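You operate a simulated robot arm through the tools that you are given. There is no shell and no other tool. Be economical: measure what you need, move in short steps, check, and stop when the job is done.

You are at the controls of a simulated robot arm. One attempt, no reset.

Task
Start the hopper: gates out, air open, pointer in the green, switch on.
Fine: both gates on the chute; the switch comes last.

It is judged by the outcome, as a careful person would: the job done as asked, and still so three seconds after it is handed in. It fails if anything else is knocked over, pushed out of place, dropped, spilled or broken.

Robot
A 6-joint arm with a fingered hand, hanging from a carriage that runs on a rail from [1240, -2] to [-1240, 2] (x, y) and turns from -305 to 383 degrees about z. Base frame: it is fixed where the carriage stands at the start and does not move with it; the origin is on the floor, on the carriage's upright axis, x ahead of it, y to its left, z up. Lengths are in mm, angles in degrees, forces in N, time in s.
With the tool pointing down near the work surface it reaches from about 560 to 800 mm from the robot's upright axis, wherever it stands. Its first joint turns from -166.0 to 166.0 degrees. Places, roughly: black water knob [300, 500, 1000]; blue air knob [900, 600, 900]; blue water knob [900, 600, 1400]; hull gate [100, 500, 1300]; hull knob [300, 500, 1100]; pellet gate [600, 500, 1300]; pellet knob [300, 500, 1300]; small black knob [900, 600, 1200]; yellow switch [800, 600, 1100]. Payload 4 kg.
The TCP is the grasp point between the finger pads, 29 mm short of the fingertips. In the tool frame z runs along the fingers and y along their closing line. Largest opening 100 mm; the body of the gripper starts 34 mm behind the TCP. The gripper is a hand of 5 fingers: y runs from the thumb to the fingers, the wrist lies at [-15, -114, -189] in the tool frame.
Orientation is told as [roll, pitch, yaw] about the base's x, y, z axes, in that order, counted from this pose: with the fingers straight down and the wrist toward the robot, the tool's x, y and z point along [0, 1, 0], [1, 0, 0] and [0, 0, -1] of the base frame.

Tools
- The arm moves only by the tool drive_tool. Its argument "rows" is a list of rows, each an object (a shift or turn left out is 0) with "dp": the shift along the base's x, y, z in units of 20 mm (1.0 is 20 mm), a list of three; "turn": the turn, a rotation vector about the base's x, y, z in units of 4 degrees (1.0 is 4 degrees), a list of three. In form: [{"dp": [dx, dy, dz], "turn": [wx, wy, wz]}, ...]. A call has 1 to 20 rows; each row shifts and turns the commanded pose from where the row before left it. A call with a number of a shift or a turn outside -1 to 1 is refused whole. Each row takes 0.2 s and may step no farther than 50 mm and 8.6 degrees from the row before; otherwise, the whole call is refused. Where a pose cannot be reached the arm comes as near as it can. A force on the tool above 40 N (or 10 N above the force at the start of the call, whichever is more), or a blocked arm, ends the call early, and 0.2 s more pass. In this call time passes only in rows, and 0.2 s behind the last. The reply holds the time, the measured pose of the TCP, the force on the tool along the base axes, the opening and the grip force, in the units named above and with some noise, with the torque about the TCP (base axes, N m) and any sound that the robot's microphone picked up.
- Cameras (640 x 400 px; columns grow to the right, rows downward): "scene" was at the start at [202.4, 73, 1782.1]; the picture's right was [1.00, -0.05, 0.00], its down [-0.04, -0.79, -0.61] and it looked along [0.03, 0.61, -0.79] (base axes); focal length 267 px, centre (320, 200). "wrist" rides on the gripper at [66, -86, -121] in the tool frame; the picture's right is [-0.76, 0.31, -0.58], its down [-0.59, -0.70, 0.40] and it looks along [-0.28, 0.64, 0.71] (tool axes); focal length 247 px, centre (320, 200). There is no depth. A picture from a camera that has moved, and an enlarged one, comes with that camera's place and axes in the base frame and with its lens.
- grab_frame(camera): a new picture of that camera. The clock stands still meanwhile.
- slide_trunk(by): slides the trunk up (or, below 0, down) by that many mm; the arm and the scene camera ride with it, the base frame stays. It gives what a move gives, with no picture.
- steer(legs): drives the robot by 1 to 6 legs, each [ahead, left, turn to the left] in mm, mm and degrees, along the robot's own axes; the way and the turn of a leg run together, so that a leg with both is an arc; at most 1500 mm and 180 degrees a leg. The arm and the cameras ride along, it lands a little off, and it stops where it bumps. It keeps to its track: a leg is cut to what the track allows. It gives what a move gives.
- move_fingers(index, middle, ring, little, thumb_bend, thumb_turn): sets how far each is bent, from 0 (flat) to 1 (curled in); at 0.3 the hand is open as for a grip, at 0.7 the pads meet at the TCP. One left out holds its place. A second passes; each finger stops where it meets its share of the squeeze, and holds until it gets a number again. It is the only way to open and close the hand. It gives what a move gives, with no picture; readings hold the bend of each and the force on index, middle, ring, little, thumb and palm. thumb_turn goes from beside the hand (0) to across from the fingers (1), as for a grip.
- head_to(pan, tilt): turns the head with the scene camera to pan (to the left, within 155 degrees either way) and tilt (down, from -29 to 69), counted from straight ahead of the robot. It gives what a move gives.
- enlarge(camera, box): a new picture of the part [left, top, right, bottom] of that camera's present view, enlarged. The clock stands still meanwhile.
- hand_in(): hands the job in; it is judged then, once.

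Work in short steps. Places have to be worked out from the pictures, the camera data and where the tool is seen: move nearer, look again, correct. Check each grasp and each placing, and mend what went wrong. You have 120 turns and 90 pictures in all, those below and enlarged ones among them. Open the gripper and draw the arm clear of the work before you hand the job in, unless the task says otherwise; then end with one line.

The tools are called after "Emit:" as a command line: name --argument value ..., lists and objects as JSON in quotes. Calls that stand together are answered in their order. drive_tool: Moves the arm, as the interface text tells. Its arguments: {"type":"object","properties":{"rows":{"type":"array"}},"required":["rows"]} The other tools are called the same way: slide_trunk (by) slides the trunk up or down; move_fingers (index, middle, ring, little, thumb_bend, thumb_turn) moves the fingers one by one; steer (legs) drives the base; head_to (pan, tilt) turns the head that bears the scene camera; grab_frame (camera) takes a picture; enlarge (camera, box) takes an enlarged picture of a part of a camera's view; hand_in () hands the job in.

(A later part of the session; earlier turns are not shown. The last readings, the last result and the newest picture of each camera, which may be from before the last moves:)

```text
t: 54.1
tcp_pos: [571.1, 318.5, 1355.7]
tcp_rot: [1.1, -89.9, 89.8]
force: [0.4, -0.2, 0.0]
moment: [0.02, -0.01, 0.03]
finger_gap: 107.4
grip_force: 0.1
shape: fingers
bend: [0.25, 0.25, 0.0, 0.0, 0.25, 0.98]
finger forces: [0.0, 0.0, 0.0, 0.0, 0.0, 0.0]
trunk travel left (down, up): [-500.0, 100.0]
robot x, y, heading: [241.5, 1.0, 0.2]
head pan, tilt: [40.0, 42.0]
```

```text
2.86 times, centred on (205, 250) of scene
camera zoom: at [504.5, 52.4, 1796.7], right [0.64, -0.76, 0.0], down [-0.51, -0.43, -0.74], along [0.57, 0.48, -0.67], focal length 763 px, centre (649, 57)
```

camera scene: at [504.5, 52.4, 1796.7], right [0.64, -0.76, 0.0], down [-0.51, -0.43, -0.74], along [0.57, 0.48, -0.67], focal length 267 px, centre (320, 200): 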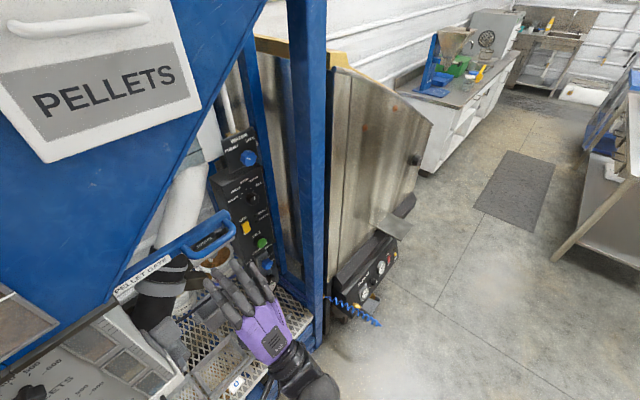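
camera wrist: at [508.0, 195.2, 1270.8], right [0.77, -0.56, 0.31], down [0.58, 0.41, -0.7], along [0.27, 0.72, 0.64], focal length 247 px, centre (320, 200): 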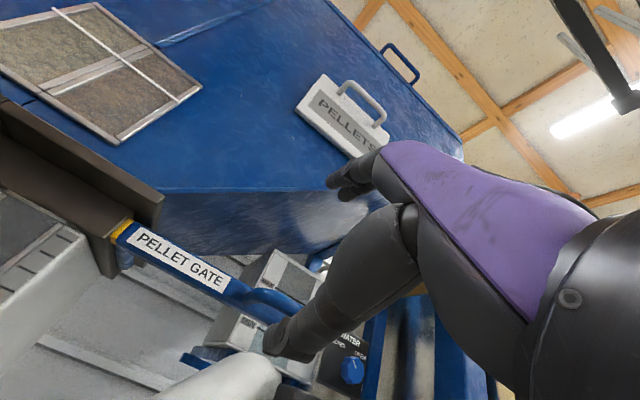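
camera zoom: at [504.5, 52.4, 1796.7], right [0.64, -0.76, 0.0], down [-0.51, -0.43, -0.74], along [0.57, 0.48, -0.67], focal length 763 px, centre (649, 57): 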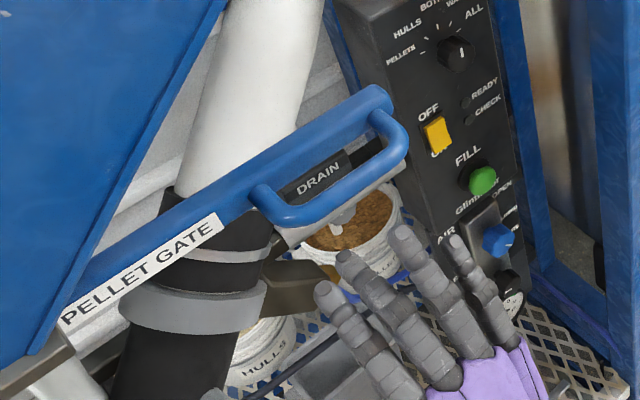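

Pellet loop: front tube x≈590…678, y≈452, z≈1356. I move the TCP to [633, 455, 1356], x first.

Emit:
drive_tool --rows '[{"dp": [1, 0, 0]}, {"dp": [1, 0, 0]}, {"dp": [1, 0, 0]}, {"dp": [0.1, 0.9, 0]}, {"dp": [0, 1, 0]}, {"dp": [0, 1, 0]}, {"dp": [0, 1, 0]}, {"dp": [0, 1, 0]}, {"dp": [0, 1, 0]}, {"dp": [0, 0.9, 0]}]'

Emit:
enlarge --camera "scene" --box '[100, 180, 310, 320]'

Emit:
grab_frame --camera "wrist"

```text
t: 56.3
tcp_pos: [632.1, 452.9, 1356.6]
tcp_rot: [-23.9, -89.9, 114.9]
force: [0.2, -0.2, 0.0]
moment: [0.0, 0.03, -0.02]
finger_gap: 107.2
grip_force: 0.1
shape: fingers
bend: [0.25, 0.25, 0.0, 0.0, 0.25, 0.98]
finger forces: [0.0, 0.1, 0.0, 0.1, 0.0, 0.0]
trunk travel left (down, up): [-500.0, 100.0]
robot x, y, heading: [238.6, -1.9, 0.1]
head pan, tilt: [40.0, 42.0]
```

```text
2.86 times, centred on (205, 250) of scene
camera zoom: at [504.6, 52.2, 1796.7], right [0.64, -0.76, 0.0], down [-0.51, -0.43, -0.74], along [0.57, 0.48, -0.67], focal length 763 px, centre (649, 57)
```

zoom: 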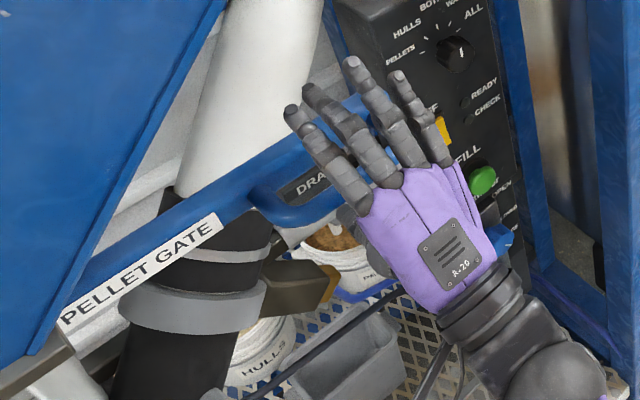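

```text
53 pictures are left
camera wrist: at [569.9, 330.8, 1271.1], right [0.77, -0.56, 0.31], down [0.58, 0.41, -0.7], along [0.27, 0.72, 0.64], focal length 247 px, centre (320, 200)
```

wrist: 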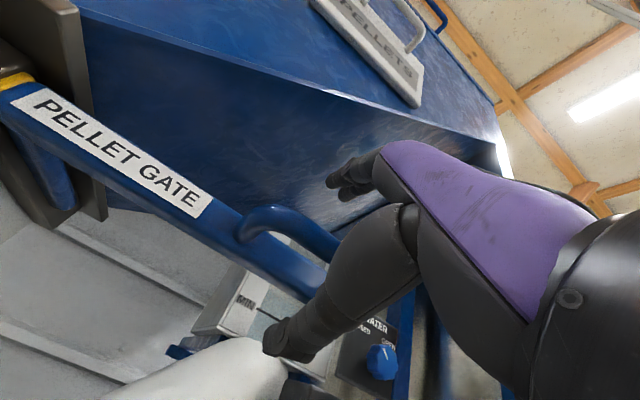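

Tube aligned again with the TCP pixel. Closing index, middle, thumb, then pulling right.

Emit:
move_fingers --index 0.75 --middle 0.75 --thumb_bend 0.75

Emit:
drive_tool --rows '[{"dp": [0.5, 0, 0]}, {"dp": [0.5, 0, 0]}, {"dp": [0.5, 0, 0]}, {"dp": [0.5, 0, 0]}, {"dp": [0.5, 0, 0]}]'

Emit:
enlarge --camera "scene" --box '[100, 180, 310, 320]'

```text
t: 57.3
tcp_pos: [631.0, 452.6, 1355.5]
tcp_rot: [21.5, -89.9, 69.6]
force: [0.5, 2.2, -6.0]
moment: [0.08, -0.04, -0.07]
finger_gap: 0.2
grip_force: 2.7
shape: fingers
bend: [0.74, 0.75, 0.0, 0.0, 0.71, 0.98]
finger forces: [0.0, 0.0, 0.0, 0.1, 5.8, 0.0]
trunk travel left (down, up): [-500.0, 100.0]
robot x, y, heading: [244.7, -0.2, -0.2]
head pan, tilt: [40.0, 42.0]
```

```text
t: 58.5
tcp_pos: [682.8, 453.3, 1355.6]
tcp_rot: [25.4, -89.9, 65.7]
force: [-0.7, 2.0, -3.4]
moment: [0.03, -0.03, -0.03]
finger_gap: 0.0
grip_force: 2.5
shape: fingers
bend: [0.74, 0.75, 0.0, 0.0, 0.71, 0.97]
finger forces: [0.1, 0.6, 0.0, 0.1, 4.4, 0.0]
trunk travel left (down, up): [-500.0, 100.0]
robot x, y, heading: [242.0, 1.7, -0.1]
head pan, tilt: [40.0, 42.0]
```

```text
2.86 times, centred on (205, 250) of scene
camera zoom: at [504.4, 52.4, 1796.6], right [0.64, -0.76, 0.0], down [-0.51, -0.43, -0.74], along [0.57, 0.48, -0.67], focal length 763 px, centre (649, 57)
```

zoom: 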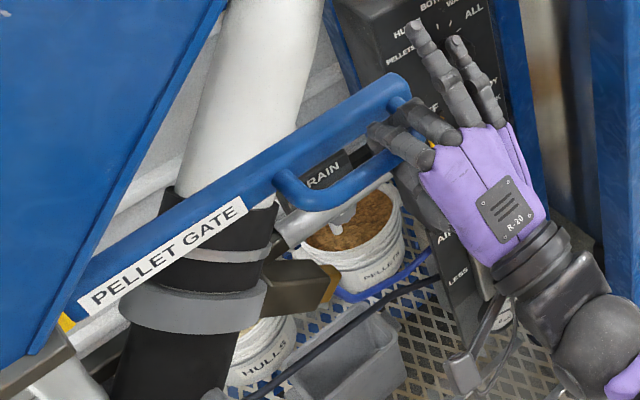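

The gate has begun to move with the fingers at the right leg. Continuing.

Emit:
drive_tool --rows '[{"dp": [0.5, 0, 0]}, {"dp": [0.5, 0, 0]}, {"dp": [0.5, 0, 0]}, {"dp": [0.5, 0, 0]}, {"dp": [0.5, 0, 0]}, {"dp": [0.5, 0, 0]}]'

Emit:
enlarge --camera "scene" --box '[100, 180, 310, 320]'

```text
t: 59.9
tcp_pos: [719.5, 452.2, 1359.8]
tcp_rot: [33.5, -89.8, 57.5]
force: [-1.2, 7.9, -12.2]
moment: [0.15, -0.03, -0.02]
finger_gap: 0.2
grip_force: 6.1
shape: fingers
bend: [0.75, 0.75, 0.0, 0.0, 0.64, 0.96]
finger forces: [0.1, 0.0, 0.1, 0.0, 13.1, 0.1]
out of reach, approached as far as the arm can: row 4, 5, 6
trunk travel left (down, up): [-500.0, 100.0]
robot x, y, heading: [241.4, 0.8, -0.0]
head pan, tilt: [40.0, 42.0]
```

```text
2.86 times, centred on (205, 250) of scene
camera zoom: at [504.2, 52.5, 1796.5], right [0.64, -0.76, 0.0], down [-0.51, -0.43, -0.74], along [0.57, 0.48, -0.67], focal length 763 px, centre (649, 57)
```

zoom: 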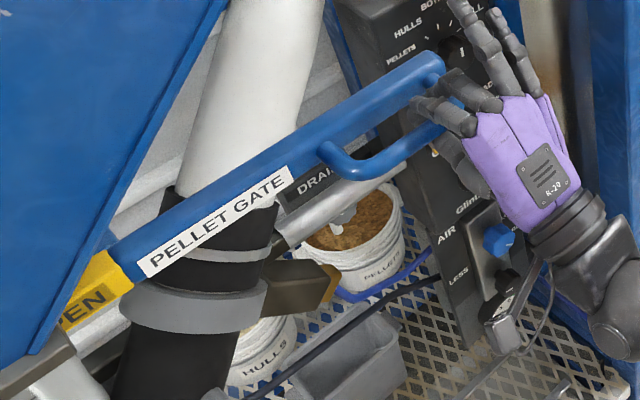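

Arm out of reach; I take back the command and let the carriage drive ahead gently.

Emit:
drive_tool --rows '[{"dp": [-0.6, 0, 0]}, {"dp": [-0.6, 0, 0]}]'

Emit:
steer --legs '[[30, 0, 0]]'

Emit:
enlarge --camera "scene" --box '[80, 160, 310, 320]'

```text
t: 60.5
tcp_pos: [696.1, 451.6, 1360.6]
tcp_rot: [49.7, -89.9, 41.2]
force: [0.8, 7.1, -12.5]
moment: [0.13, -0.08, -0.03]
finger_gap: 0.0
grip_force: 7.2
shape: fingers
bend: [0.75, 0.75, 0.0, 0.0, 0.63, 0.97]
finger forces: [0.0, 0.0, 0.0, 0.0, 14.1, 0.1]
trunk travel left (down, up): [-500.0, 100.0]
robot x, y, heading: [242.6, 1.7, 0.1]
head pan, tilt: [40.0, 42.0]
```

```text
t: 61.3
tcp_pos: [726.2, 453.0, 1360.8]
tcp_rot: [20.6, -90.0, 70.4]
force: [2.9, 7.3, -12.7]
moment: [0.18, -0.08, -0.02]
finger_gap: 0.0
grip_force: 7.1
shape: fingers
bend: [0.75, 0.75, 0.0, 0.0, 0.62, 0.98]
finger forces: [0.0, 0.1, 0.0, 0.0, 14.0, 0.0]
trunk travel left (down, up): [-500.0, 100.0]
robot x, y, heading: [270.6, -1.2, 0.1]
head pan, tilt: [40.0, 42.0]
```

```text
2.50 times, centred on (195, 240) of scene
camera zoom: at [534.0, 52.2, 1796.6], right [0.64, -0.77, 0.0], down [-0.51, -0.43, -0.74], along [0.57, 0.48, -0.67], focal length 668 px, centre (632, 100)
```

zoom: 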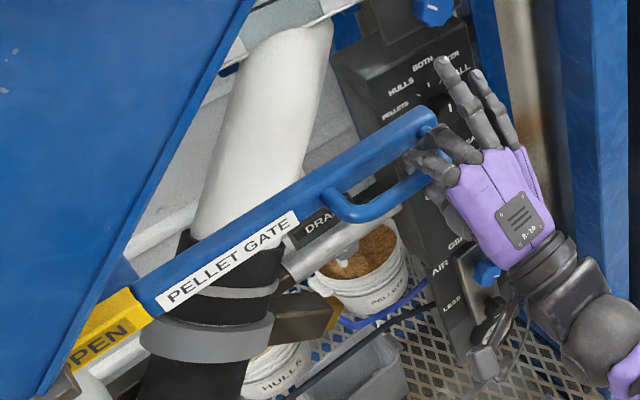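

Gate is roughly 60 mm out of ~100. Carriage ahead 30 more, then arm with force watch.

Emit:
steer --legs '[[25, 0, 0]]'

Emit:
drive_tool --rows '[{"dp": [0.3, 0, 0]}, {"dp": [0.3, 0, 0]}, {"dp": [0.3, 0, 0]}]'

Emit:
enlarge --camera "scene" --box '[80, 160, 310, 320]'

```text
t: 62.1
tcp_pos: [750.7, 452.7, 1359.6]
tcp_rot: [36.0, -89.8, 54.9]
force: [-6.0, 7.3, -9.8]
moment: [0.13, -0.04, -0.08]
finger_gap: 0.0
grip_force: 8.2
shape: fingers
bend: [0.75, 0.74, 0.0, 0.0, 0.64, 0.94]
finger forces: [0.0, 2.3, 0.0, 0.0, 13.3, 0.0]
trunk travel left (down, up): [-500.0, 100.0]
robot x, y, heading: [296.2, -3.2, 0.1]
head pan, tilt: [40.0, 42.0]
```

```text
t: 62.9
tcp_pos: [766.7, 452.5, 1359.1]
tcp_rot: [53.4, -89.8, 37.9]
force: [-20.3, 6.2, -7.6]
moment: [0.11, 0.12, 0.08]
finger_gap: 7.4
grip_force: 10.4
shape: fingers
bend: [0.74, 0.75, 0.0, 0.0, 0.65, 0.89]
finger forces: [3.2, 0.0, 0.0, 0.1, 18.4, 0.1]
trunk travel left (down, up): [-500.0, 100.0]
robot x, y, heading: [294.0, -1.0, -0.0]
head pan, tilt: [40.0, 42.0]
```

```text
2.50 times, centred on (195, 240) of scene
camera zoom: at [557.9, 52.4, 1796.0], right [0.64, -0.76, 0.0], down [-0.51, -0.43, -0.74], along [0.57, 0.48, -0.67], focal length 668 px, centre (632, 100)
```

zoom: 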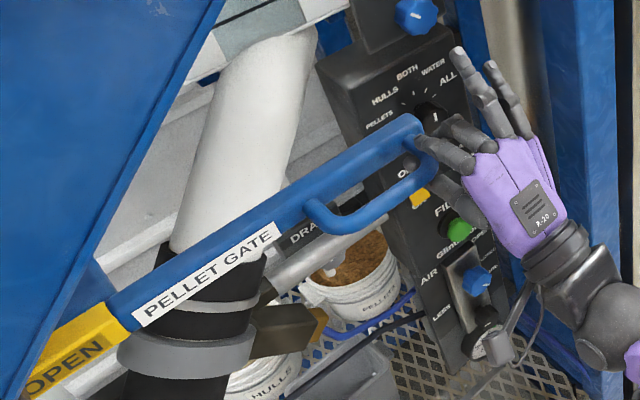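

"OPEN" shows in full with rising force; one more small tug to confirm the stop.

Emit:
drive_tool --rows '[{"dp": [0.3, 0, 0]}, {"dp": [0.3, 0, 0]}]'

Emit:
drive_tool --rows '[{"dp": [-0.4, 0, 0]}, {"dp": [-0.4, 0, 0]}]'

Emit:
move_fingers --index 0.25 --middle 0.25 --thumb_bend 0.25

Emit:
drive_tool --rows '[{"dp": [0, -1, 0]}, {"dp": [0, -1, 0]}, {"dp": [0, -1, 0]}, {"dp": [0, -1, 0]}, {"dp": [0, -1, 0]}, {"dp": [0, -1, 0]}, {"dp": [0, -1, 0]}]'

Emit:
enlarge --camera "scene" --box '[40, 160, 310, 340]'

```text
t: 63.5
tcp_pos: [773.9, 449.9, 1361.0]
tcp_rot: [47.8, -89.7, 43.4]
force: [-25.8, 10.7, -12.3]
moment: [0.08, 0.21, 0.13]
finger_gap: 13.6
grip_force: 13.1
shape: fingers
bend: [0.75, 0.75, 0.0, 0.0, 0.64, 0.86]
finger forces: [0.1, 0.0, 0.0, 0.0, 25.3, 0.1]
out of reach, approached as far as the arm can: row 2
trunk travel left (down, up): [-500.0, 100.0]
robot x, y, heading: [295.8, -0.1, 0.2]
head pan, tilt: [40.0, 42.0]
```

```text
t: 64.1
tcp_pos: [762.4, 449.9, 1364.2]
tcp_rot: [43.8, -89.9, 46.8]
force: [-8.1, 10.0, -14.6]
moment: [0.03, 0.01, 0.03]
finger_gap: 9.0
grip_force: 11.2
shape: fingers
bend: [0.75, 0.75, 0.0, 0.0, 0.64, 0.92]
finger forces: [0.8, 0.1, 0.1, 0.0, 20.8, 0.1]
trunk travel left (down, up): [-500.0, 100.0]
robot x, y, heading: [295.9, 2.6, -0.2]
head pan, tilt: [40.0, 42.0]
```

```text
t: 65.1
tcp_pos: [763.2, 449.1, 1364.2]
tcp_rot: [13.9, -89.9, 76.9]
force: [-0.7, 0.2, 0.1]
moment: [0.0, -0.02, -0.01]
finger_gap: 107.4
grip_force: 0.1
shape: fingers
bend: [0.25, 0.25, 0.0, 0.0, 0.25, 0.98]
finger forces: [0.1, 0.0, 0.0, 0.0, 0.0, 0.0]
trunk travel left (down, up): [-500.0, 100.0]
robot x, y, heading: [293.1, -0.8, 0.1]
head pan, tilt: [40.0, 42.0]
```

```text
t: 66.7
tcp_pos: [762.8, 309.8, 1364.6]
tcp_rot: [17.6, -89.7, 73.4]
force: [0.5, 0.1, -0.6]
moment: [0.01, -0.01, 0.01]
finger_gap: 107.4
grip_force: 0.1
shape: fingers
bend: [0.25, 0.25, 0.0, 0.0, 0.25, 0.98]
finger forces: [0.0, 0.1, 0.0, 0.0, 0.0, 0.0]
trunk travel left (down, up): [-500.0, 100.0]
robot x, y, heading: [297.6, 1.3, 0.3]
head pan, tilt: [40.0, 42.0]
```

```text
2.22 times, centred on (175, 250) of scene
camera zoom: at [559.2, 52.2, 1796.7], right [0.64, -0.77, 0.0], down [-0.51, -0.43, -0.74], along [0.57, 0.48, -0.67], focal length 594 px, centre (642, 89)
```

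zoom: 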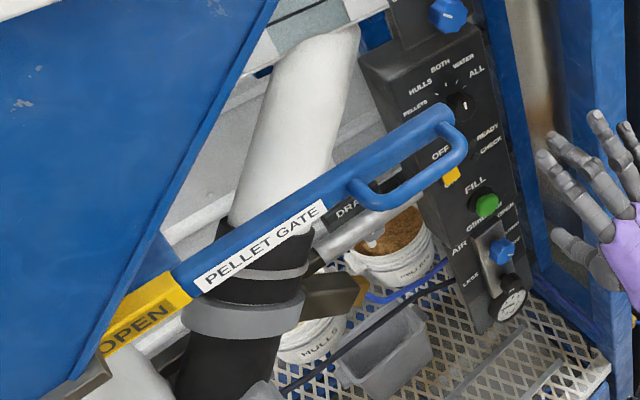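

Pellet gate out. To compare both gates and view the panel level, I lower the trunk 300 mm and look.

Emit:
slide_trunk --by -300

Emit:
head_to --pan 85 --tilt 25

Emit:
grab_frame --camera "scene"

```text
t: 69.7
tcp_pos: [763.7, 310.5, 1063.1]
tcp_rot: [13.5, -89.8, 77.4]
force: [-0.9, 0.6, 0.3]
moment: [0.0, 0.01, 0.0]
finger_gap: 107.5
grip_force: 0.1
shape: fingers
bend: [0.25, 0.25, 0.0, 0.0, 0.25, 0.98]
finger forces: [0.0, 0.0, 0.0, 0.0, 0.0, 0.1]
trunk travel left (down, up): [-200.0, 400.0]
robot x, y, heading: [299.0, -1.5, 0.4]
head pan, tilt: [40.0, 42.0]
```

```text
t: 70.8
tcp_pos: [763.0, 310.5, 1062.8]
tcp_rot: [14.7, -89.9, 76.2]
force: [0.7, -0.5, 0.7]
moment: [0.01, -0.01, 0.02]
finger_gap: 107.4
grip_force: 0.1
shape: fingers
bend: [0.25, 0.25, 0.0, 0.0, 0.25, 0.98]
finger forces: [0.1, 0.1, 0.0, 0.0, 0.1, 0.1]
trunk travel left (down, up): [-200.0, 400.0]
robot x, y, heading: [293.1, -0.7, 0.4]
head pan, tilt: [85.0, 25.0]
```

```text
47 pictures are left
camera scene: at [503.2, 90.1, 1523.0], right [1.0, -0.09, 0.0], down [-0.04, -0.42, -0.91], along [0.08, 0.9, -0.42], focal length 267 px, centre (320, 200)
```

scene: 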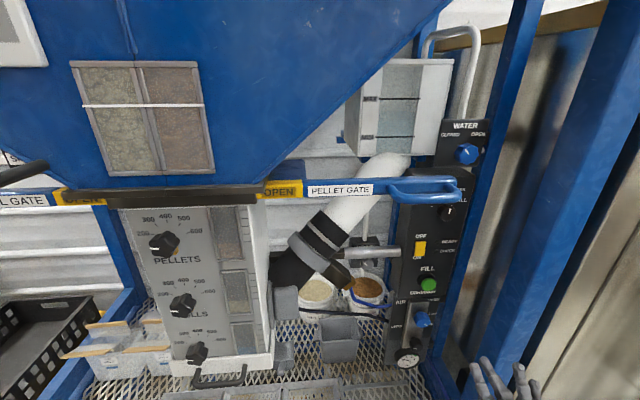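

Emit:
enlarge --camera "scene" --box '[0, 160, 310, 230]'

Emit:
enlarge --camera "scene" --box '[370, 280, 470, 380]'

```text
2.06 times, centred on (155, 195) of scene
camera zoom: at [503.2, 90.1, 1523.0], right [1.0, -0.09, 0.0], down [-0.04, -0.42, -0.91], along [0.08, 0.9, -0.42], focal length 552 px, centre (661, 210)
```

zoom: 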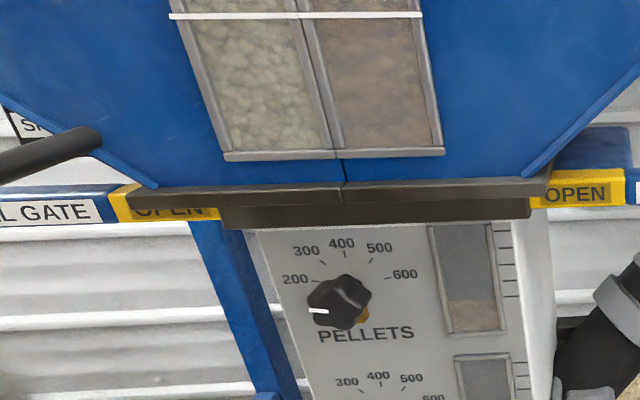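

```text
4.00 times, centred on (420, 330) of scene
camera zoom: at [503.2, 90.1, 1523.0], right [1.0, -0.09, 0.0], down [-0.04, -0.42, -0.91], along [0.08, 0.9, -0.42], focal length 1068 px, centre (-80, -320)
```

zoom: 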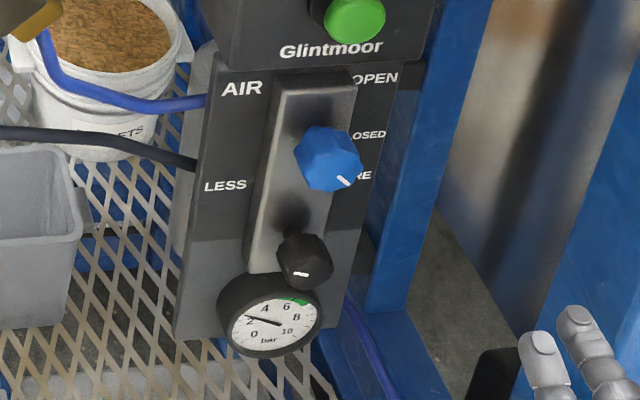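

Both "OPEN" bands show alike. Next a more frontal view of the air panel: turn away, shift to x≈500, lower the trunk fully.

Emit:
steer --legs '[[0, 0, -55], [118, 169, 0]]'

Emit:
slide_trunk --by -195

Emit:
head_to --pan 128 --tilt 22

Emit:
grab_frame --camera "scene"

```text
t: 74.9
tcp_pos: [1025.0, -205.0, 1065.1]
tcp_rot: [14.6, -89.8, 21.3]
force: [0.4, -0.7, 0.4]
moment: [-0.03, -0.02, -0.01]
finger_gap: 107.5
grip_force: 0.1
shape: fingers
bend: [0.25, 0.25, 0.0, 0.0, 0.25, 0.98]
finger forces: [0.0, 0.1, 0.1, 0.0, 0.0, 0.1]
trunk travel left (down, up): [-200.0, 400.0]
robot x, y, heading: [504.2, -2.4, -55.1]
head pan, tilt: [85.0, 25.0]
```

```text
t: 77.0
tcp_pos: [1025.6, -205.7, 869.9]
tcp_rot: [14.8, -89.9, 21.1]
force: [0.1, 0.1, 0.4]
moment: [0.02, -0.05, 0.03]
finger_gap: 107.5
grip_force: 0.0
shape: fingers
bend: [0.25, 0.25, 0.0, 0.0, 0.25, 0.98]
finger forces: [0.0, 0.0, 0.0, 0.0, 0.0, 0.0]
trunk travel left (down, up): [-5.0, 595.0]
robot x, y, heading: [501.1, -0.4, -54.9]
head pan, tilt: [85.0, 25.0]
```

```text
t: 78.2
tcp_pos: [1025.2, -205.7, 868.6]
tcp_rot: [17.2, -89.9, 18.8]
force: [-0.6, -0.3, 0.2]
moment: [-0.01, 0.02, 0.0]
finger_gap: 107.5
grip_force: 0.0
shape: fingers
bend: [0.25, 0.25, 0.0, 0.0, 0.25, 0.98]
finger forces: [0.0, 0.0, 0.1, 0.0, 0.0, 0.1]
trunk travel left (down, up): [-5.0, 595.0]
robot x, y, heading: [502.0, -4.0, -54.8]
head pan, tilt: [128.0, 22.0]
```

```text
44 pictures are left
camera scene: at [643.6, -77.3, 1332.8], right [0.96, -0.29, 0.0], down [-0.11, -0.36, -0.93], along [0.27, 0.89, -0.37], focal length 267 px, centre (320, 200)
```

scene: 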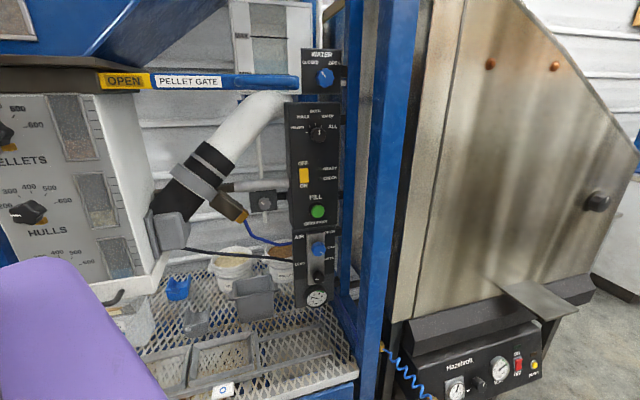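

Emit:
enlarge --camera "scene" --box '[275, 220, 355, 315]'

Emit:
enlarge --camera "scene" --box '[270, 40, 370, 230]'

```text
4.21 times, centred on (315, 268) of scene
camera zoom: at [643.6, -77.3, 1332.8], right [0.96, -0.29, 0.0], down [-0.11, -0.36, -0.93], along [0.27, 0.89, -0.37], focal length 1125 px, centre (341, -84)
```

zoom: 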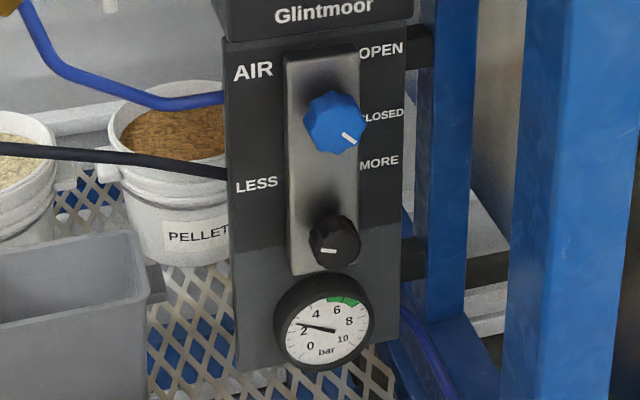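

```text
2.11 times, centred on (320, 135) of scene
camera zoom: at [643.6, -77.3, 1332.8], right [0.96, -0.29, 0.0], down [-0.11, -0.36, -0.93], along [0.27, 0.89, -0.37], focal length 562 px, centre (320, 337)
```

zoom: 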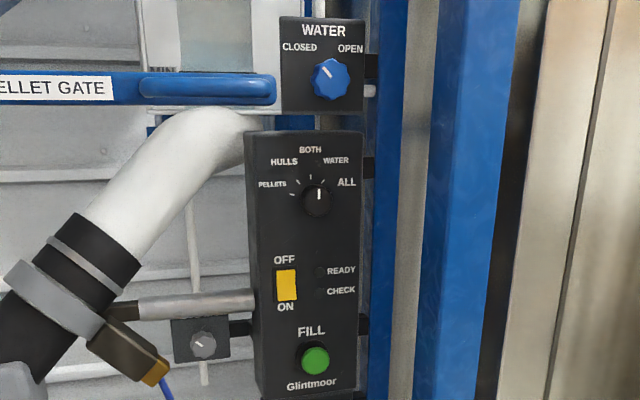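

Air knob at ≈[850,620,876] with its mark at CLOSED (lower right; OPEN is a quarter turn counter-clockwise); regulator knob ≈[849,620,763], clockwise for MORE. I roll the hand by +90° so thumb is left and fingers right before turning to the panel.

Emit:
drive_tool --rows '[{"dp": [0.115, -0.163, 0], "turn": [0.81, 0.586, 0]}, {"dp": [0.115, -0.163, 0], "turn": [0.81, 0.586, 0]}, {"dp": [0.115, -0.163, 0], "turn": [0.81, 0.586, 0]}, {"dp": [0.115, -0.163, 0], "turn": [0.81, 0.586, 0]}, {"dp": [0.115, -0.163, 0], "turn": [0.81, 0.586, 0]}, {"dp": [0.115, -0.163, 0], "turn": [0.81, 0.586, 0]}, {"dp": [0.115, -0.163, 0], "turn": [0.81, 0.586, 0]}, {"dp": [0.115, -0.163, 0], "turn": [0.81, 0.586, 0]}, {"dp": [0.115, -0.163, 0], "turn": [0.81, 0.586, 0]}, {"dp": [0.115, -0.163, 0], "turn": [0.81, 0.586, 0]}, {"dp": [0.115, -0.163, 0], "turn": [0.81, 0.586, 0]}, {"dp": [0.115, -0.163, 0], "turn": [0.81, 0.586, 0]}, {"dp": [0.115, -0.163, 0], "turn": [0.81, 0.586, 0]}, {"dp": [0.115, -0.163, 0], "turn": [0.81, 0.586, 0]}, {"dp": [0.115, -0.163, 0], "turn": [0.81, 0.586, 0]}, {"dp": [0.115, -0.163, 0], "turn": [0.81, 0.586, 0]}, {"dp": [0.115, -0.163, 0], "turn": [0.81, 0.586, 0]}, {"dp": [0.115, -0.163, 0], "turn": [0.81, 0.586, 0]}, {"dp": [0.115, -0.163, 0], "turn": [0.81, 0.586, 0]}, {"dp": [0.115, -0.163, 0], "turn": [0.81, 0.586, 0]}]'

```text
t: 82.3
tcp_pos: [1070.6, -272.4, 869.5]
tcp_rot: [89.9, -10.1, -54.0]
force: [0.7, 0.3, -0.1]
moment: [0.03, 0.02, 0.0]
finger_gap: 107.2
grip_force: 0.0
shape: fingers
bend: [0.25, 0.25, 0.0, 0.0, 0.25, 0.98]
finger forces: [0.0, 0.1, 0.0, 0.1, 0.1, 0.0]
trunk travel left (down, up): [-5.0, 595.0]
robot x, y, heading: [502.5, -0.6, -55.1]
head pan, tilt: [128.0, 22.0]
```

Finish the roll, curl ring and little so they can't poke the panel, and back the carriage 200 mm left before turning (keeps away from the stove).

Emit:
drive_tool --rows '[{"turn": [0.81, 0.586, 0]}, {"turn": [0.81, 0.586, 0]}, {"turn": [0.405, 0.293, 0]}]'

Emit:
move_fingers --ring 1 --little 1

Emit:
steer --legs '[[-115, -164, 0], [0, 0, 55]]'

Emit:
head_to --pan 62 --tilt 28

Emit:
grab_frame --camera "scene"

```text
t: 83.2
tcp_pos: [1070.5, -271.8, 869.4]
tcp_rot: [90.1, 0.0, -54.1]
force: [-0.2, -0.2, -0.1]
moment: [-0.01, -0.01, 0.0]
finger_gap: 107.4
grip_force: 0.1
shape: fingers
bend: [0.25, 0.25, 0.0, 0.0, 0.25, 0.98]
finger forces: [0.0, 0.0, 0.1, 0.0, 0.0, 0.1]
trunk travel left (down, up): [-5.0, 595.0]
robot x, y, heading: [501.2, -2.0, -54.9]
head pan, tilt: [128.0, 22.0]
```

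```text
t: 84.2
tcp_pos: [1070.7, -271.1, 867.5]
tcp_rot: [90.0, -0.1, -54.0]
force: [0.2, 0.4, 0.4]
moment: [0.0, 0.03, -0.01]
finger_gap: 107.5
grip_force: 0.1
shape: fingers
bend: [0.25, 0.25, 1.0, 1.0, 0.25, 0.98]
finger forces: [0.0, 0.0, 0.1, 0.1, 0.1, 0.1]
trunk travel left (down, up): [-5.0, 595.0]
robot x, y, heading: [501.7, 1.1, -55.0]
head pan, tilt: [128.0, 22.0]
```

```text
t: 88.2
tcp_pos: [850.7, 308.0, 868.2]
tcp_rot: [90.0, 0.0, 0.8]
force: [0.1, 0.1, -0.3]
moment: [0.03, 0.01, 0.0]
finger_gap: 107.3
grip_force: 0.0
shape: fingers
bend: [0.25, 0.25, 1.0, 1.0, 0.25, 0.98]
finger forces: [0.0, 0.0, 0.0, 0.0, 0.0, 0.1]
trunk travel left (down, up): [-5.0, 595.0]
robot x, y, heading: [299.6, 2.9, -0.4]
head pan, tilt: [128.0, 22.0]
```

```text
t: 89.6
tcp_pos: [849.9, 306.0, 867.7]
tcp_rot: [90.1, 0.0, 0.6]
force: [0.1, -0.5, 1.2]
moment: [-0.03, -0.01, -0.04]
finger_gap: 107.2
grip_force: 0.0
shape: fingers
bend: [0.25, 0.25, 1.0, 1.0, 0.25, 0.98]
finger forces: [0.1, 0.0, 0.1, 0.0, 0.0, 0.1]
trunk travel left (down, up): [-5.0, 595.0]
robot x, y, heading: [304.3, 0.6, -0.4]
head pan, tilt: [62.0, 28.0]
```

```text
41 pictures are left
camera scene: at [542.7, 77.6, 1323.2], right [0.88, -0.47, 0.0], down [-0.22, -0.41, -0.88], along [0.42, 0.78, -0.47], focal length 267 px, centre (320, 200)
```

scene: 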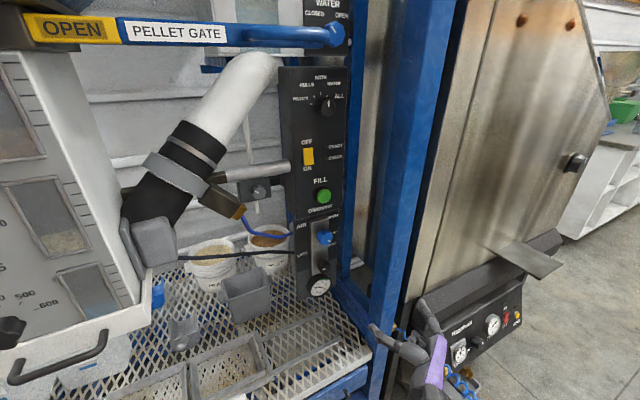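

Post's left edge is at about x≈925, y≈481, leaving clearance. I shift the arm back-left and inward first, then drive the carriage ahead 90 mm.

Emit:
move_fingers --index 0.35 --middle 0.35 --thumb_bend 0.35

Emit:
drive_tool --rows '[{"dp": [-0.6, 0.8, 0.05]}, {"dp": [-0.6, 0.8, 0.05]}, {"dp": [-0.6, 0.8, 0.05]}, {"dp": [-0.6, 0.8, 0.05]}, {"dp": [-0.6, 0.8, 0.05]}, {"dp": [-0.6, 0.8, 0.05]}, {"dp": [-0.6, 0.8, 0.05]}, {"dp": [-0.6, 0.8, 0.05]}]'

Emit:
steer --legs '[[100, 0, 0]]'

Emit:
grab_frame --camera "scene"

Emit:
grab_frame --camera "wrist"

```text
t: 90.6
tcp_pos: [849.4, 307.6, 869.0]
tcp_rot: [90.0, 0.0, 0.6]
force: [-0.2, 0.2, -0.1]
moment: [-0.02, 0.0, 0.01]
finger_gap: 87.7
grip_force: 0.1
shape: fingers
bend: [0.35, 0.35, 1.0, 1.0, 0.35, 0.98]
finger forces: [0.0, 0.0, 0.1, 0.1, 0.0, 0.0]
trunk travel left (down, up): [-5.0, 595.0]
robot x, y, heading: [298.7, -2.5, -0.2]
head pan, tilt: [62.0, 28.0]
```

```text
t: 92.4
tcp_pos: [753.3, 435.4, 875.9]
tcp_rot: [90.0, 0.0, 0.6]
force: [0.2, -0.5, -0.1]
moment: [0.02, -0.02, -0.01]
finger_gap: 86.9
grip_force: 0.0
shape: fingers
bend: [0.35, 0.35, 1.0, 1.0, 0.35, 0.98]
finger forces: [0.0, 0.1, 0.1, 0.0, 0.1, 0.0]
trunk travel left (down, up): [-5.0, 595.0]
robot x, y, heading: [300.2, 4.0, -0.1]
head pan, tilt: [62.0, 28.0]
```

```text
t: 93.5
tcp_pos: [853.9, 434.3, 877.1]
tcp_rot: [90.0, -0.1, 0.7]
force: [-0.4, 0.3, 0.6]
moment: [-0.01, 0.01, 0.02]
finger_gap: 87.0
grip_force: 0.1
shape: fingers
bend: [0.35, 0.35, 1.0, 1.0, 0.35, 0.98]
finger forces: [0.1, 0.1, 0.1, 0.1, 0.0, 0.0]
trunk travel left (down, up): [-5.0, 595.0]
robot x, y, heading: [397.2, -2.2, -0.4]
head pan, tilt: [62.0, 28.0]
```

```text
40 pictures are left
camera scene: at [642.3, 77.3, 1323.4], right [0.88, -0.47, 0.0], down [-0.22, -0.41, -0.88], along [0.42, 0.78, -0.47], focal length 267 px, centre (320, 200)
```

scene: 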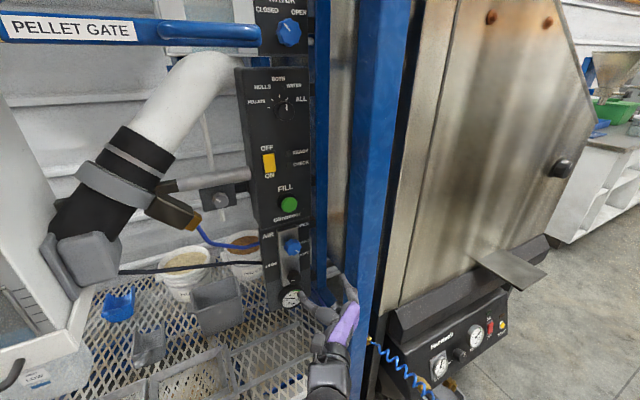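

```text
39 pictures are left
camera wrist: at [770.2, 311.8, 942.5], right [0.31, -0.57, -0.76], down [-0.71, 0.39, -0.59], along [0.63, 0.72, -0.28], focal length 247 px, centre (320, 200)
```

wrist: 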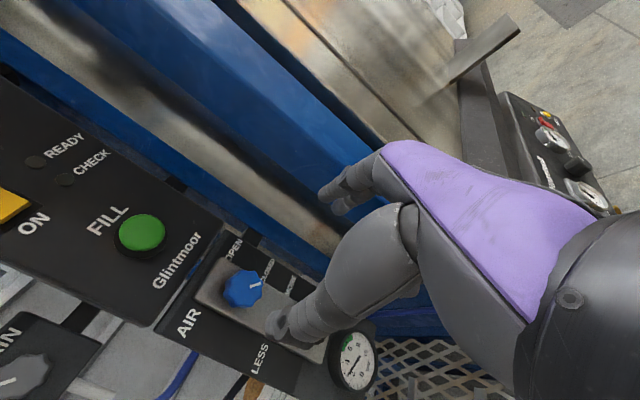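

Knob estimated at ≈[857, 638, 865]. I advance to y≈560 keeping slightly left of the post.

Emit:
drive_tool --rows '[{"dp": [-0.4, 0.5, -0.1]}, {"dp": [0, 0.8, -0.1]}, {"dp": [0, 0.8, -0.1]}, {"dp": [0, 0.8, -0.1]}, {"dp": [0, 0.8, -0.1]}, {"dp": [0, 0.8, 0]}, {"dp": [0, 0.8, 0]}, {"dp": [0, 0.8, 0]}]'

Emit:
grab_frame --camera "wrist"

Emit:
enlarge --camera "scene" --box '[230, 200, 390, 320]'

```text
t: 95.3
tcp_pos: [843.7, 557.0, 867.5]
tcp_rot: [90.1, 0.0, 0.7]
force: [-0.1, -0.7, 1.1]
moment: [-0.01, -0.01, -0.01]
finger_gap: 87.1
grip_force: 0.1
shape: fingers
bend: [0.35, 0.35, 1.0, 1.0, 0.35, 0.98]
finger forces: [0.0, 0.0, 0.0, 0.0, 0.0, 0.0]
trunk travel left (down, up): [-5.0, 595.0]
robot x, y, heading: [398.6, -2.2, -0.3]
head pan, tilt: [62.0, 28.0]
```

```text
38 pictures are left
camera wrist: at [761.6, 434.3, 932.8], right [0.31, -0.57, -0.76], down [-0.71, 0.39, -0.59], along [0.63, 0.72, -0.28], focal length 247 px, centre (320, 200)
```

wrist: 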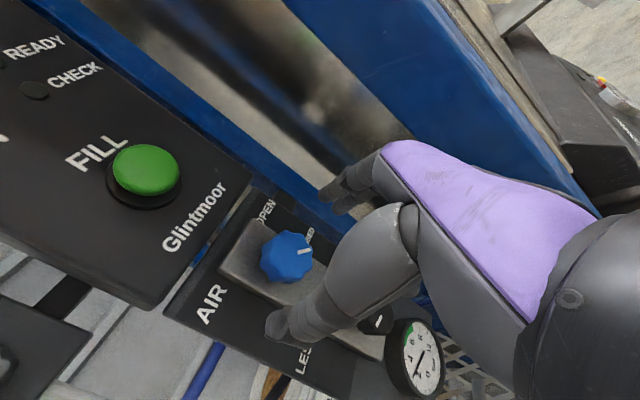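

```text
3.33 times, centred on (310, 260) of scene
camera zoom: at [641.7, 77.6, 1323.2], right [0.88, -0.47, 0.0], down [-0.22, -0.41, -0.88], along [0.42, 0.78, -0.47], focal length 890 px, centre (353, 0)
```

zoom: 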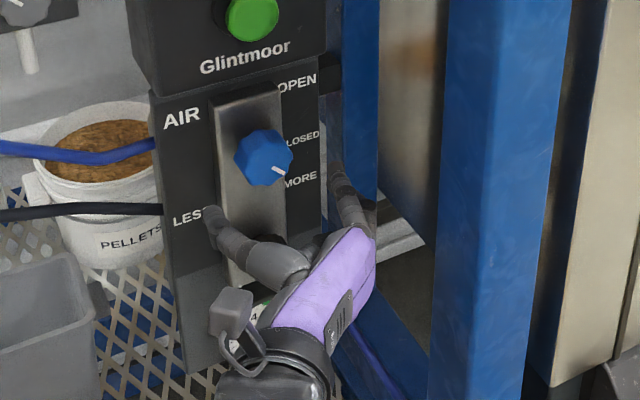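

Knob refined to [856,630,864]. I approach TCP to [856,620,864].

Emit:
drive_tool --rows '[{"dp": [0.3, 0.5, -0.1]}, {"dp": [0.3, 0.5, -0.1]}, {"dp": [0, 0.5, 0]}, {"dp": [0, 0.5, 0]}, {"dp": [0, 0.5, 0]}, {"dp": [0, 0.6, 0]}]'

Emit:
grab_frame --camera "wrist"

Emit:
enlarge --camera "scene" --box '[230, 200, 390, 320]'

```text
t: 96.7
tcp_pos: [856.6, 618.2, 863.9]
tcp_rot: [90.0, 0.0, 0.5]
force: [0.9, -0.4, -0.3]
moment: [-0.01, -0.03, 0.01]
finger_gap: 87.1
grip_force: 0.0
shape: fingers
bend: [0.35, 0.35, 1.0, 1.0, 0.35, 0.98]
finger forces: [0.0, 0.0, 0.0, 0.1, 0.0, 0.0]
trunk travel left (down, up): [-5.0, 595.0]
robot x, y, heading: [399.7, -0.1, -0.4]
head pan, tilt: [62.0, 28.0]
```

```text
36 pictures are left
camera wrist: at [773.2, 496.2, 928.5], right [0.31, -0.57, -0.76], down [-0.71, 0.39, -0.59], along [0.63, 0.72, -0.28], focal length 247 px, centre (320, 200)
```

wrist: 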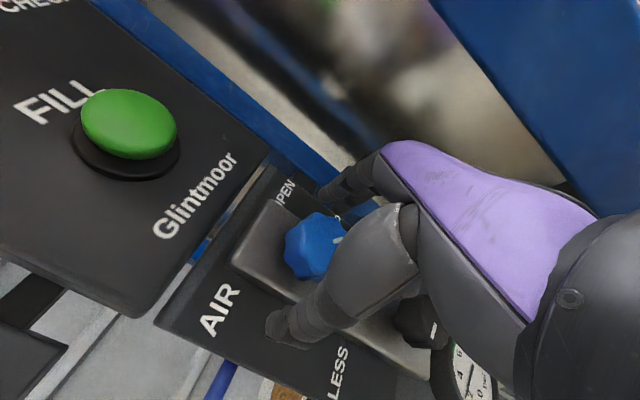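

```text
3.33 times, centred on (310, 260) of scene
camera zoom: at [641.7, 77.6, 1323.2], right [0.88, -0.47, 0.0], down [-0.22, -0.41, -0.88], along [0.42, 0.78, -0.47], focal length 890 px, centre (353, 0)
```

zoom: 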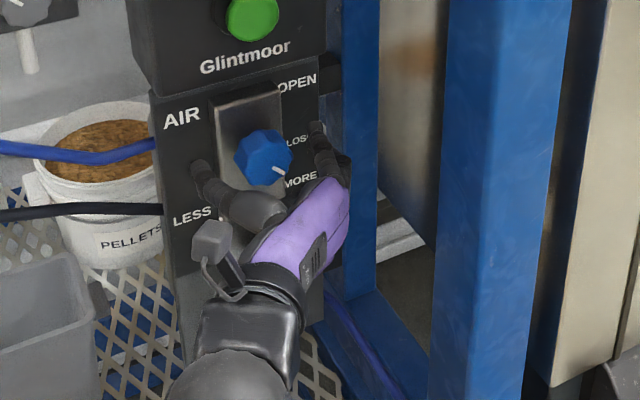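

Nearly aligned; nudging +10 mm y, +4 mm z, then closing index, middle and thumb on the knob.

Emit:
drive_tool --rows '[{"dp": [0, 0.5, 0.2]}]'

Emit:
move_fingers --index 0.75 --middle 0.75 --thumb_bend 0.75

Emit:
grab_frame --camera "wrist"

Emit:
enlarge --camera "scene" --box '[260, 210, 340, 290]'

```text
t: 97.1
tcp_pos: [857.2, 628.4, 867.6]
tcp_rot: [90.1, -0.1, 0.7]
force: [-0.6, 0.2, 0.1]
moment: [-0.02, -0.02, 0.06]
finger_gap: 87.2
grip_force: 0.1
shape: fingers
bend: [0.35, 0.35, 1.0, 1.0, 0.35, 0.98]
finger forces: [0.0, 0.0, 0.0, 0.1, 0.0, 0.1]
trunk travel left (down, up): [-5.0, 595.0]
robot x, y, heading: [395.0, 1.5, -0.1]
head pan, tilt: [62.0, 28.0]
```

```text
t: 98.1
tcp_pos: [859.5, 628.4, 867.7]
tcp_rot: [89.9, -0.1, 0.7]
force: [9.1, 4.8, -3.4]
moment: [-0.04, -0.1, -0.03]
finger_gap: 32.4
grip_force: 20.6
shape: fingers
bend: [0.58, 0.61, 1.0, 1.0, 0.62, 0.97]
finger forces: [11.7, 12.9, 0.0, 0.0, 16.1, 0.0]
trunk travel left (down, up): [-5.0, 595.0]
robot x, y, heading: [400.5, -2.0, -0.0]
head pan, tilt: [62.0, 28.0]
```

```text
34 pictures are left
camera wrist: at [775.4, 505.5, 932.6], right [0.31, -0.57, -0.76], down [-0.71, 0.39, -0.59], along [0.63, 0.72, -0.28], focal length 247 px, centre (320, 200)
```

wrist: 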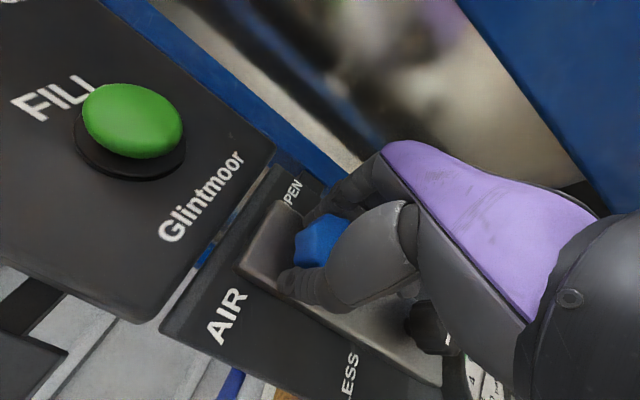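

```text
5.00 times, centred on (300, 250) of scene
camera zoom: at [642.9, 77.7, 1323.5], right [0.88, -0.47, 0.0], down [-0.22, -0.41, -0.88], along [0.42, 0.78, -0.47], focal length 1336 px, centre (420, -50)
```

zoom: 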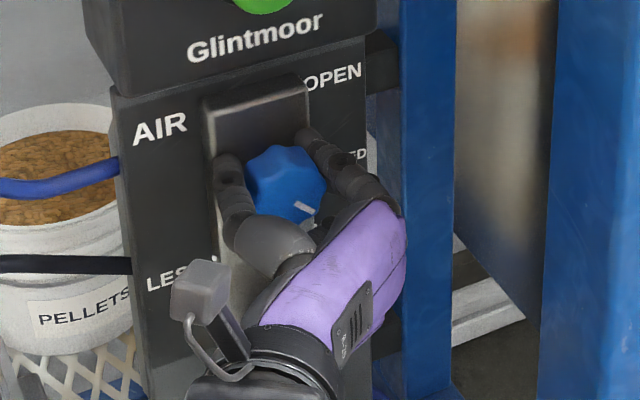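

Good grip (≈20 N). I turn the knob counter-clockwise (about −y) 20° and check.

Emit:
drive_tool --rows '[{"turn": [0, -1, 0]}, {"turn": [0, -1, 0]}, {"turn": [0, -1, 0]}, {"turn": [0, -1, 0]}, {"turn": [0, -1, 0]}, {"turn": [0, -1, 0]}, {"turn": [0, -1, 0]}]'

Emit:
enlarge --camera "scene" --box '[260, 210, 340, 290]'

```text
t: 99.7
tcp_pos: [857.7, 628.7, 867.2]
tcp_rot: [89.7, -28.2, 0.8]
force: [5.3, 0.9, -0.9]
moment: [-0.05, -0.02, 0.07]
finger_gap: 31.5
grip_force: 19.9
shape: fingers
bend: [0.58, 0.61, 1.0, 1.0, 0.62, 0.96]
finger forces: [11.1, 11.2, 0.0, 0.0, 17.2, 0.1]
trunk travel left (down, up): [-5.0, 595.0]
robot x, y, heading: [397.3, -2.0, -0.6]
head pan, tilt: [62.0, 28.0]
```

```text
5.00 times, centred on (300, 250) of scene
camera zoom: at [642.3, 77.4, 1323.4], right [0.88, -0.47, 0.0], down [-0.22, -0.41, -0.88], along [0.42, 0.78, -0.47], focal length 1336 px, centre (420, -50)
```

zoom: 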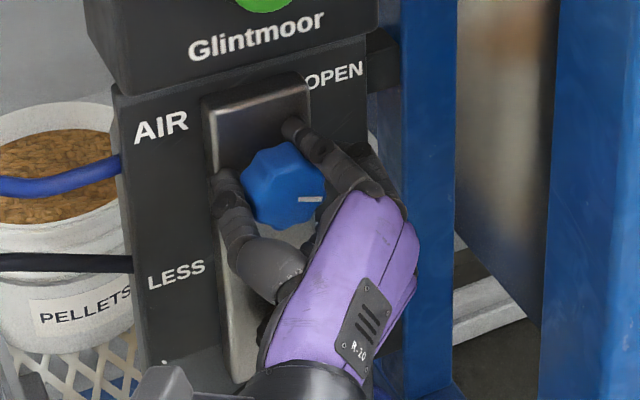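

Knob turns with the hand, mark now pointing right. Continue counter-clockwise.

Emit:
drive_tool --rows '[{"turn": [0, -1, 0]}, {"turn": [0, -1, 0]}, {"turn": [0, -1, 0]}, {"turn": [0, -1, 0]}, {"turn": [0, -1, 0]}, {"turn": [0, -1, 0]}, {"turn": [0, -1, 0]}, {"turn": [0, -1, 0]}]'

Emit:
drive_tool --rows '[{"turn": [0, -1, 0]}, {"turn": [0, -1, 0]}, {"turn": [0, -1, 0]}, {"turn": [0, -1, 0]}, {"turn": [0, -1, 0]}, {"turn": [0, -1, 0]}, {"turn": [0, -1, 0]}]'

Emit:
enlarge --camera "scene" --box '[260, 210, 340, 310]'

```text
t: 101.5
tcp_pos: [855.8, 629.2, 866.7]
tcp_rot: [89.0, -60.1, 1.3]
force: [0.6, 0.6, 3.5]
moment: [-0.01, 0.01, 0.12]
finger_gap: 31.5
grip_force: 19.2
shape: fingers
bend: [0.58, 0.63, 1.0, 1.0, 0.62, 0.94]
finger forces: [11.4, 10.7, 0.1, 0.0, 17.4, 0.0]
trunk travel left (down, up): [-5.0, 595.0]
robot x, y, heading: [394.8, 1.6, -0.2]
head pan, tilt: [62.0, 28.0]
```

```text
t: 103.1
tcp_pos: [843.3, 594.4, 898.9]
tcp_rot: [70.6, -87.9, 19.4]
force: [-0.1, -0.1, 0.3]
moment: [0.01, 0.05, -0.01]
finger_gap: 0.0
grip_force: 0.0
shape: fingers
bend: [0.73, 0.73, 1.0, 1.0, 0.73, 0.94]
finger forces: [0.0, 0.0, 0.0, 0.0, 0.0, 0.0]
out of reach, approached as far as the arm can: row 3, 4, 5, 6, 7
trunk travel left (down, up): [-5.0, 595.0]
robot x, y, heading: [399.2, -3.3, -0.6]
head pan, tilt: [62.0, 28.0]
```

```text
4.00 times, centred on (300, 260) of scene
camera zoom: at [641.5, 77.2, 1323.1], right [0.88, -0.47, 0.0], down [-0.22, -0.41, -0.88], along [0.42, 0.78, -0.47], focal length 1068 px, centre (400, -40)
```

zoom: 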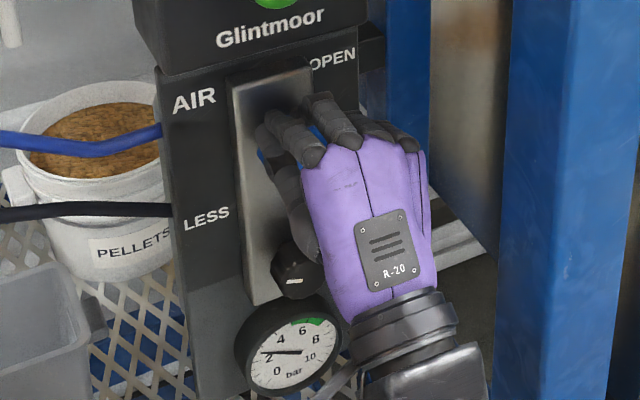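

The last part was out of reach and the hand slipped off. Back off and look at the knob.

Emit:
drive_tool --rows '[{"dp": [0, -1, 0.3]}, {"dp": [0, -1, 0.3]}, {"dp": [0, -1, 0.3]}, {"dp": [0, -1, 0], "turn": [0, 1, 0]}, {"dp": [0, -1, 0], "turn": [0, 1, 0]}]'

Emit:
enlarge --camera "scene" --box '[260, 210, 340, 310]'

Emit:
grab_frame --camera "wrist"

```text
t: 104.3
tcp_pos: [844.5, 492.9, 917.7]
tcp_rot: [86.1, -80.1, 4.0]
force: [-0.3, -0.4, -0.4]
moment: [0.02, -0.02, 0.01]
finger_gap: 0.0
grip_force: 0.1
shape: fingers
bend: [0.73, 0.73, 1.0, 1.0, 0.73, 0.95]
finger forces: [0.1, 0.0, 0.0, 0.1, 0.1, 0.1]
trunk travel left (down, up): [-5.0, 595.0]
robot x, y, heading: [396.0, -4.1, -0.5]
head pan, tilt: [62.0, 28.0]
```

```text
4.00 times, centred on (300, 260) of scene
camera zoom: at [641.4, 76.9, 1323.1], right [0.88, -0.47, 0.0], down [-0.22, -0.41, -0.88], along [0.42, 0.78, -0.47], focal length 1068 px, centre (400, -40)
```

zoom: 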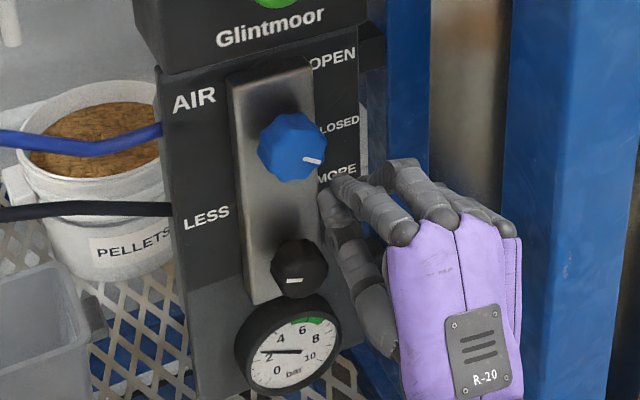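

```text
29 pictures are left
camera wrist: at [765.6, 371.0, 845.9], right [0.8, -0.57, 0.18], down [0.46, 0.39, -0.8], along [0.39, 0.72, 0.57], focal length 247 px, centre (320, 200)
```

wrist: 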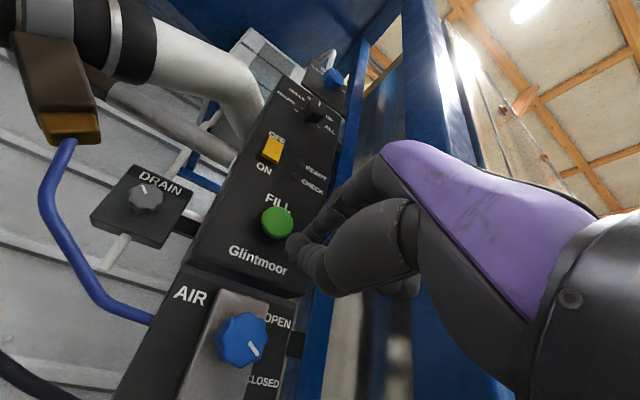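

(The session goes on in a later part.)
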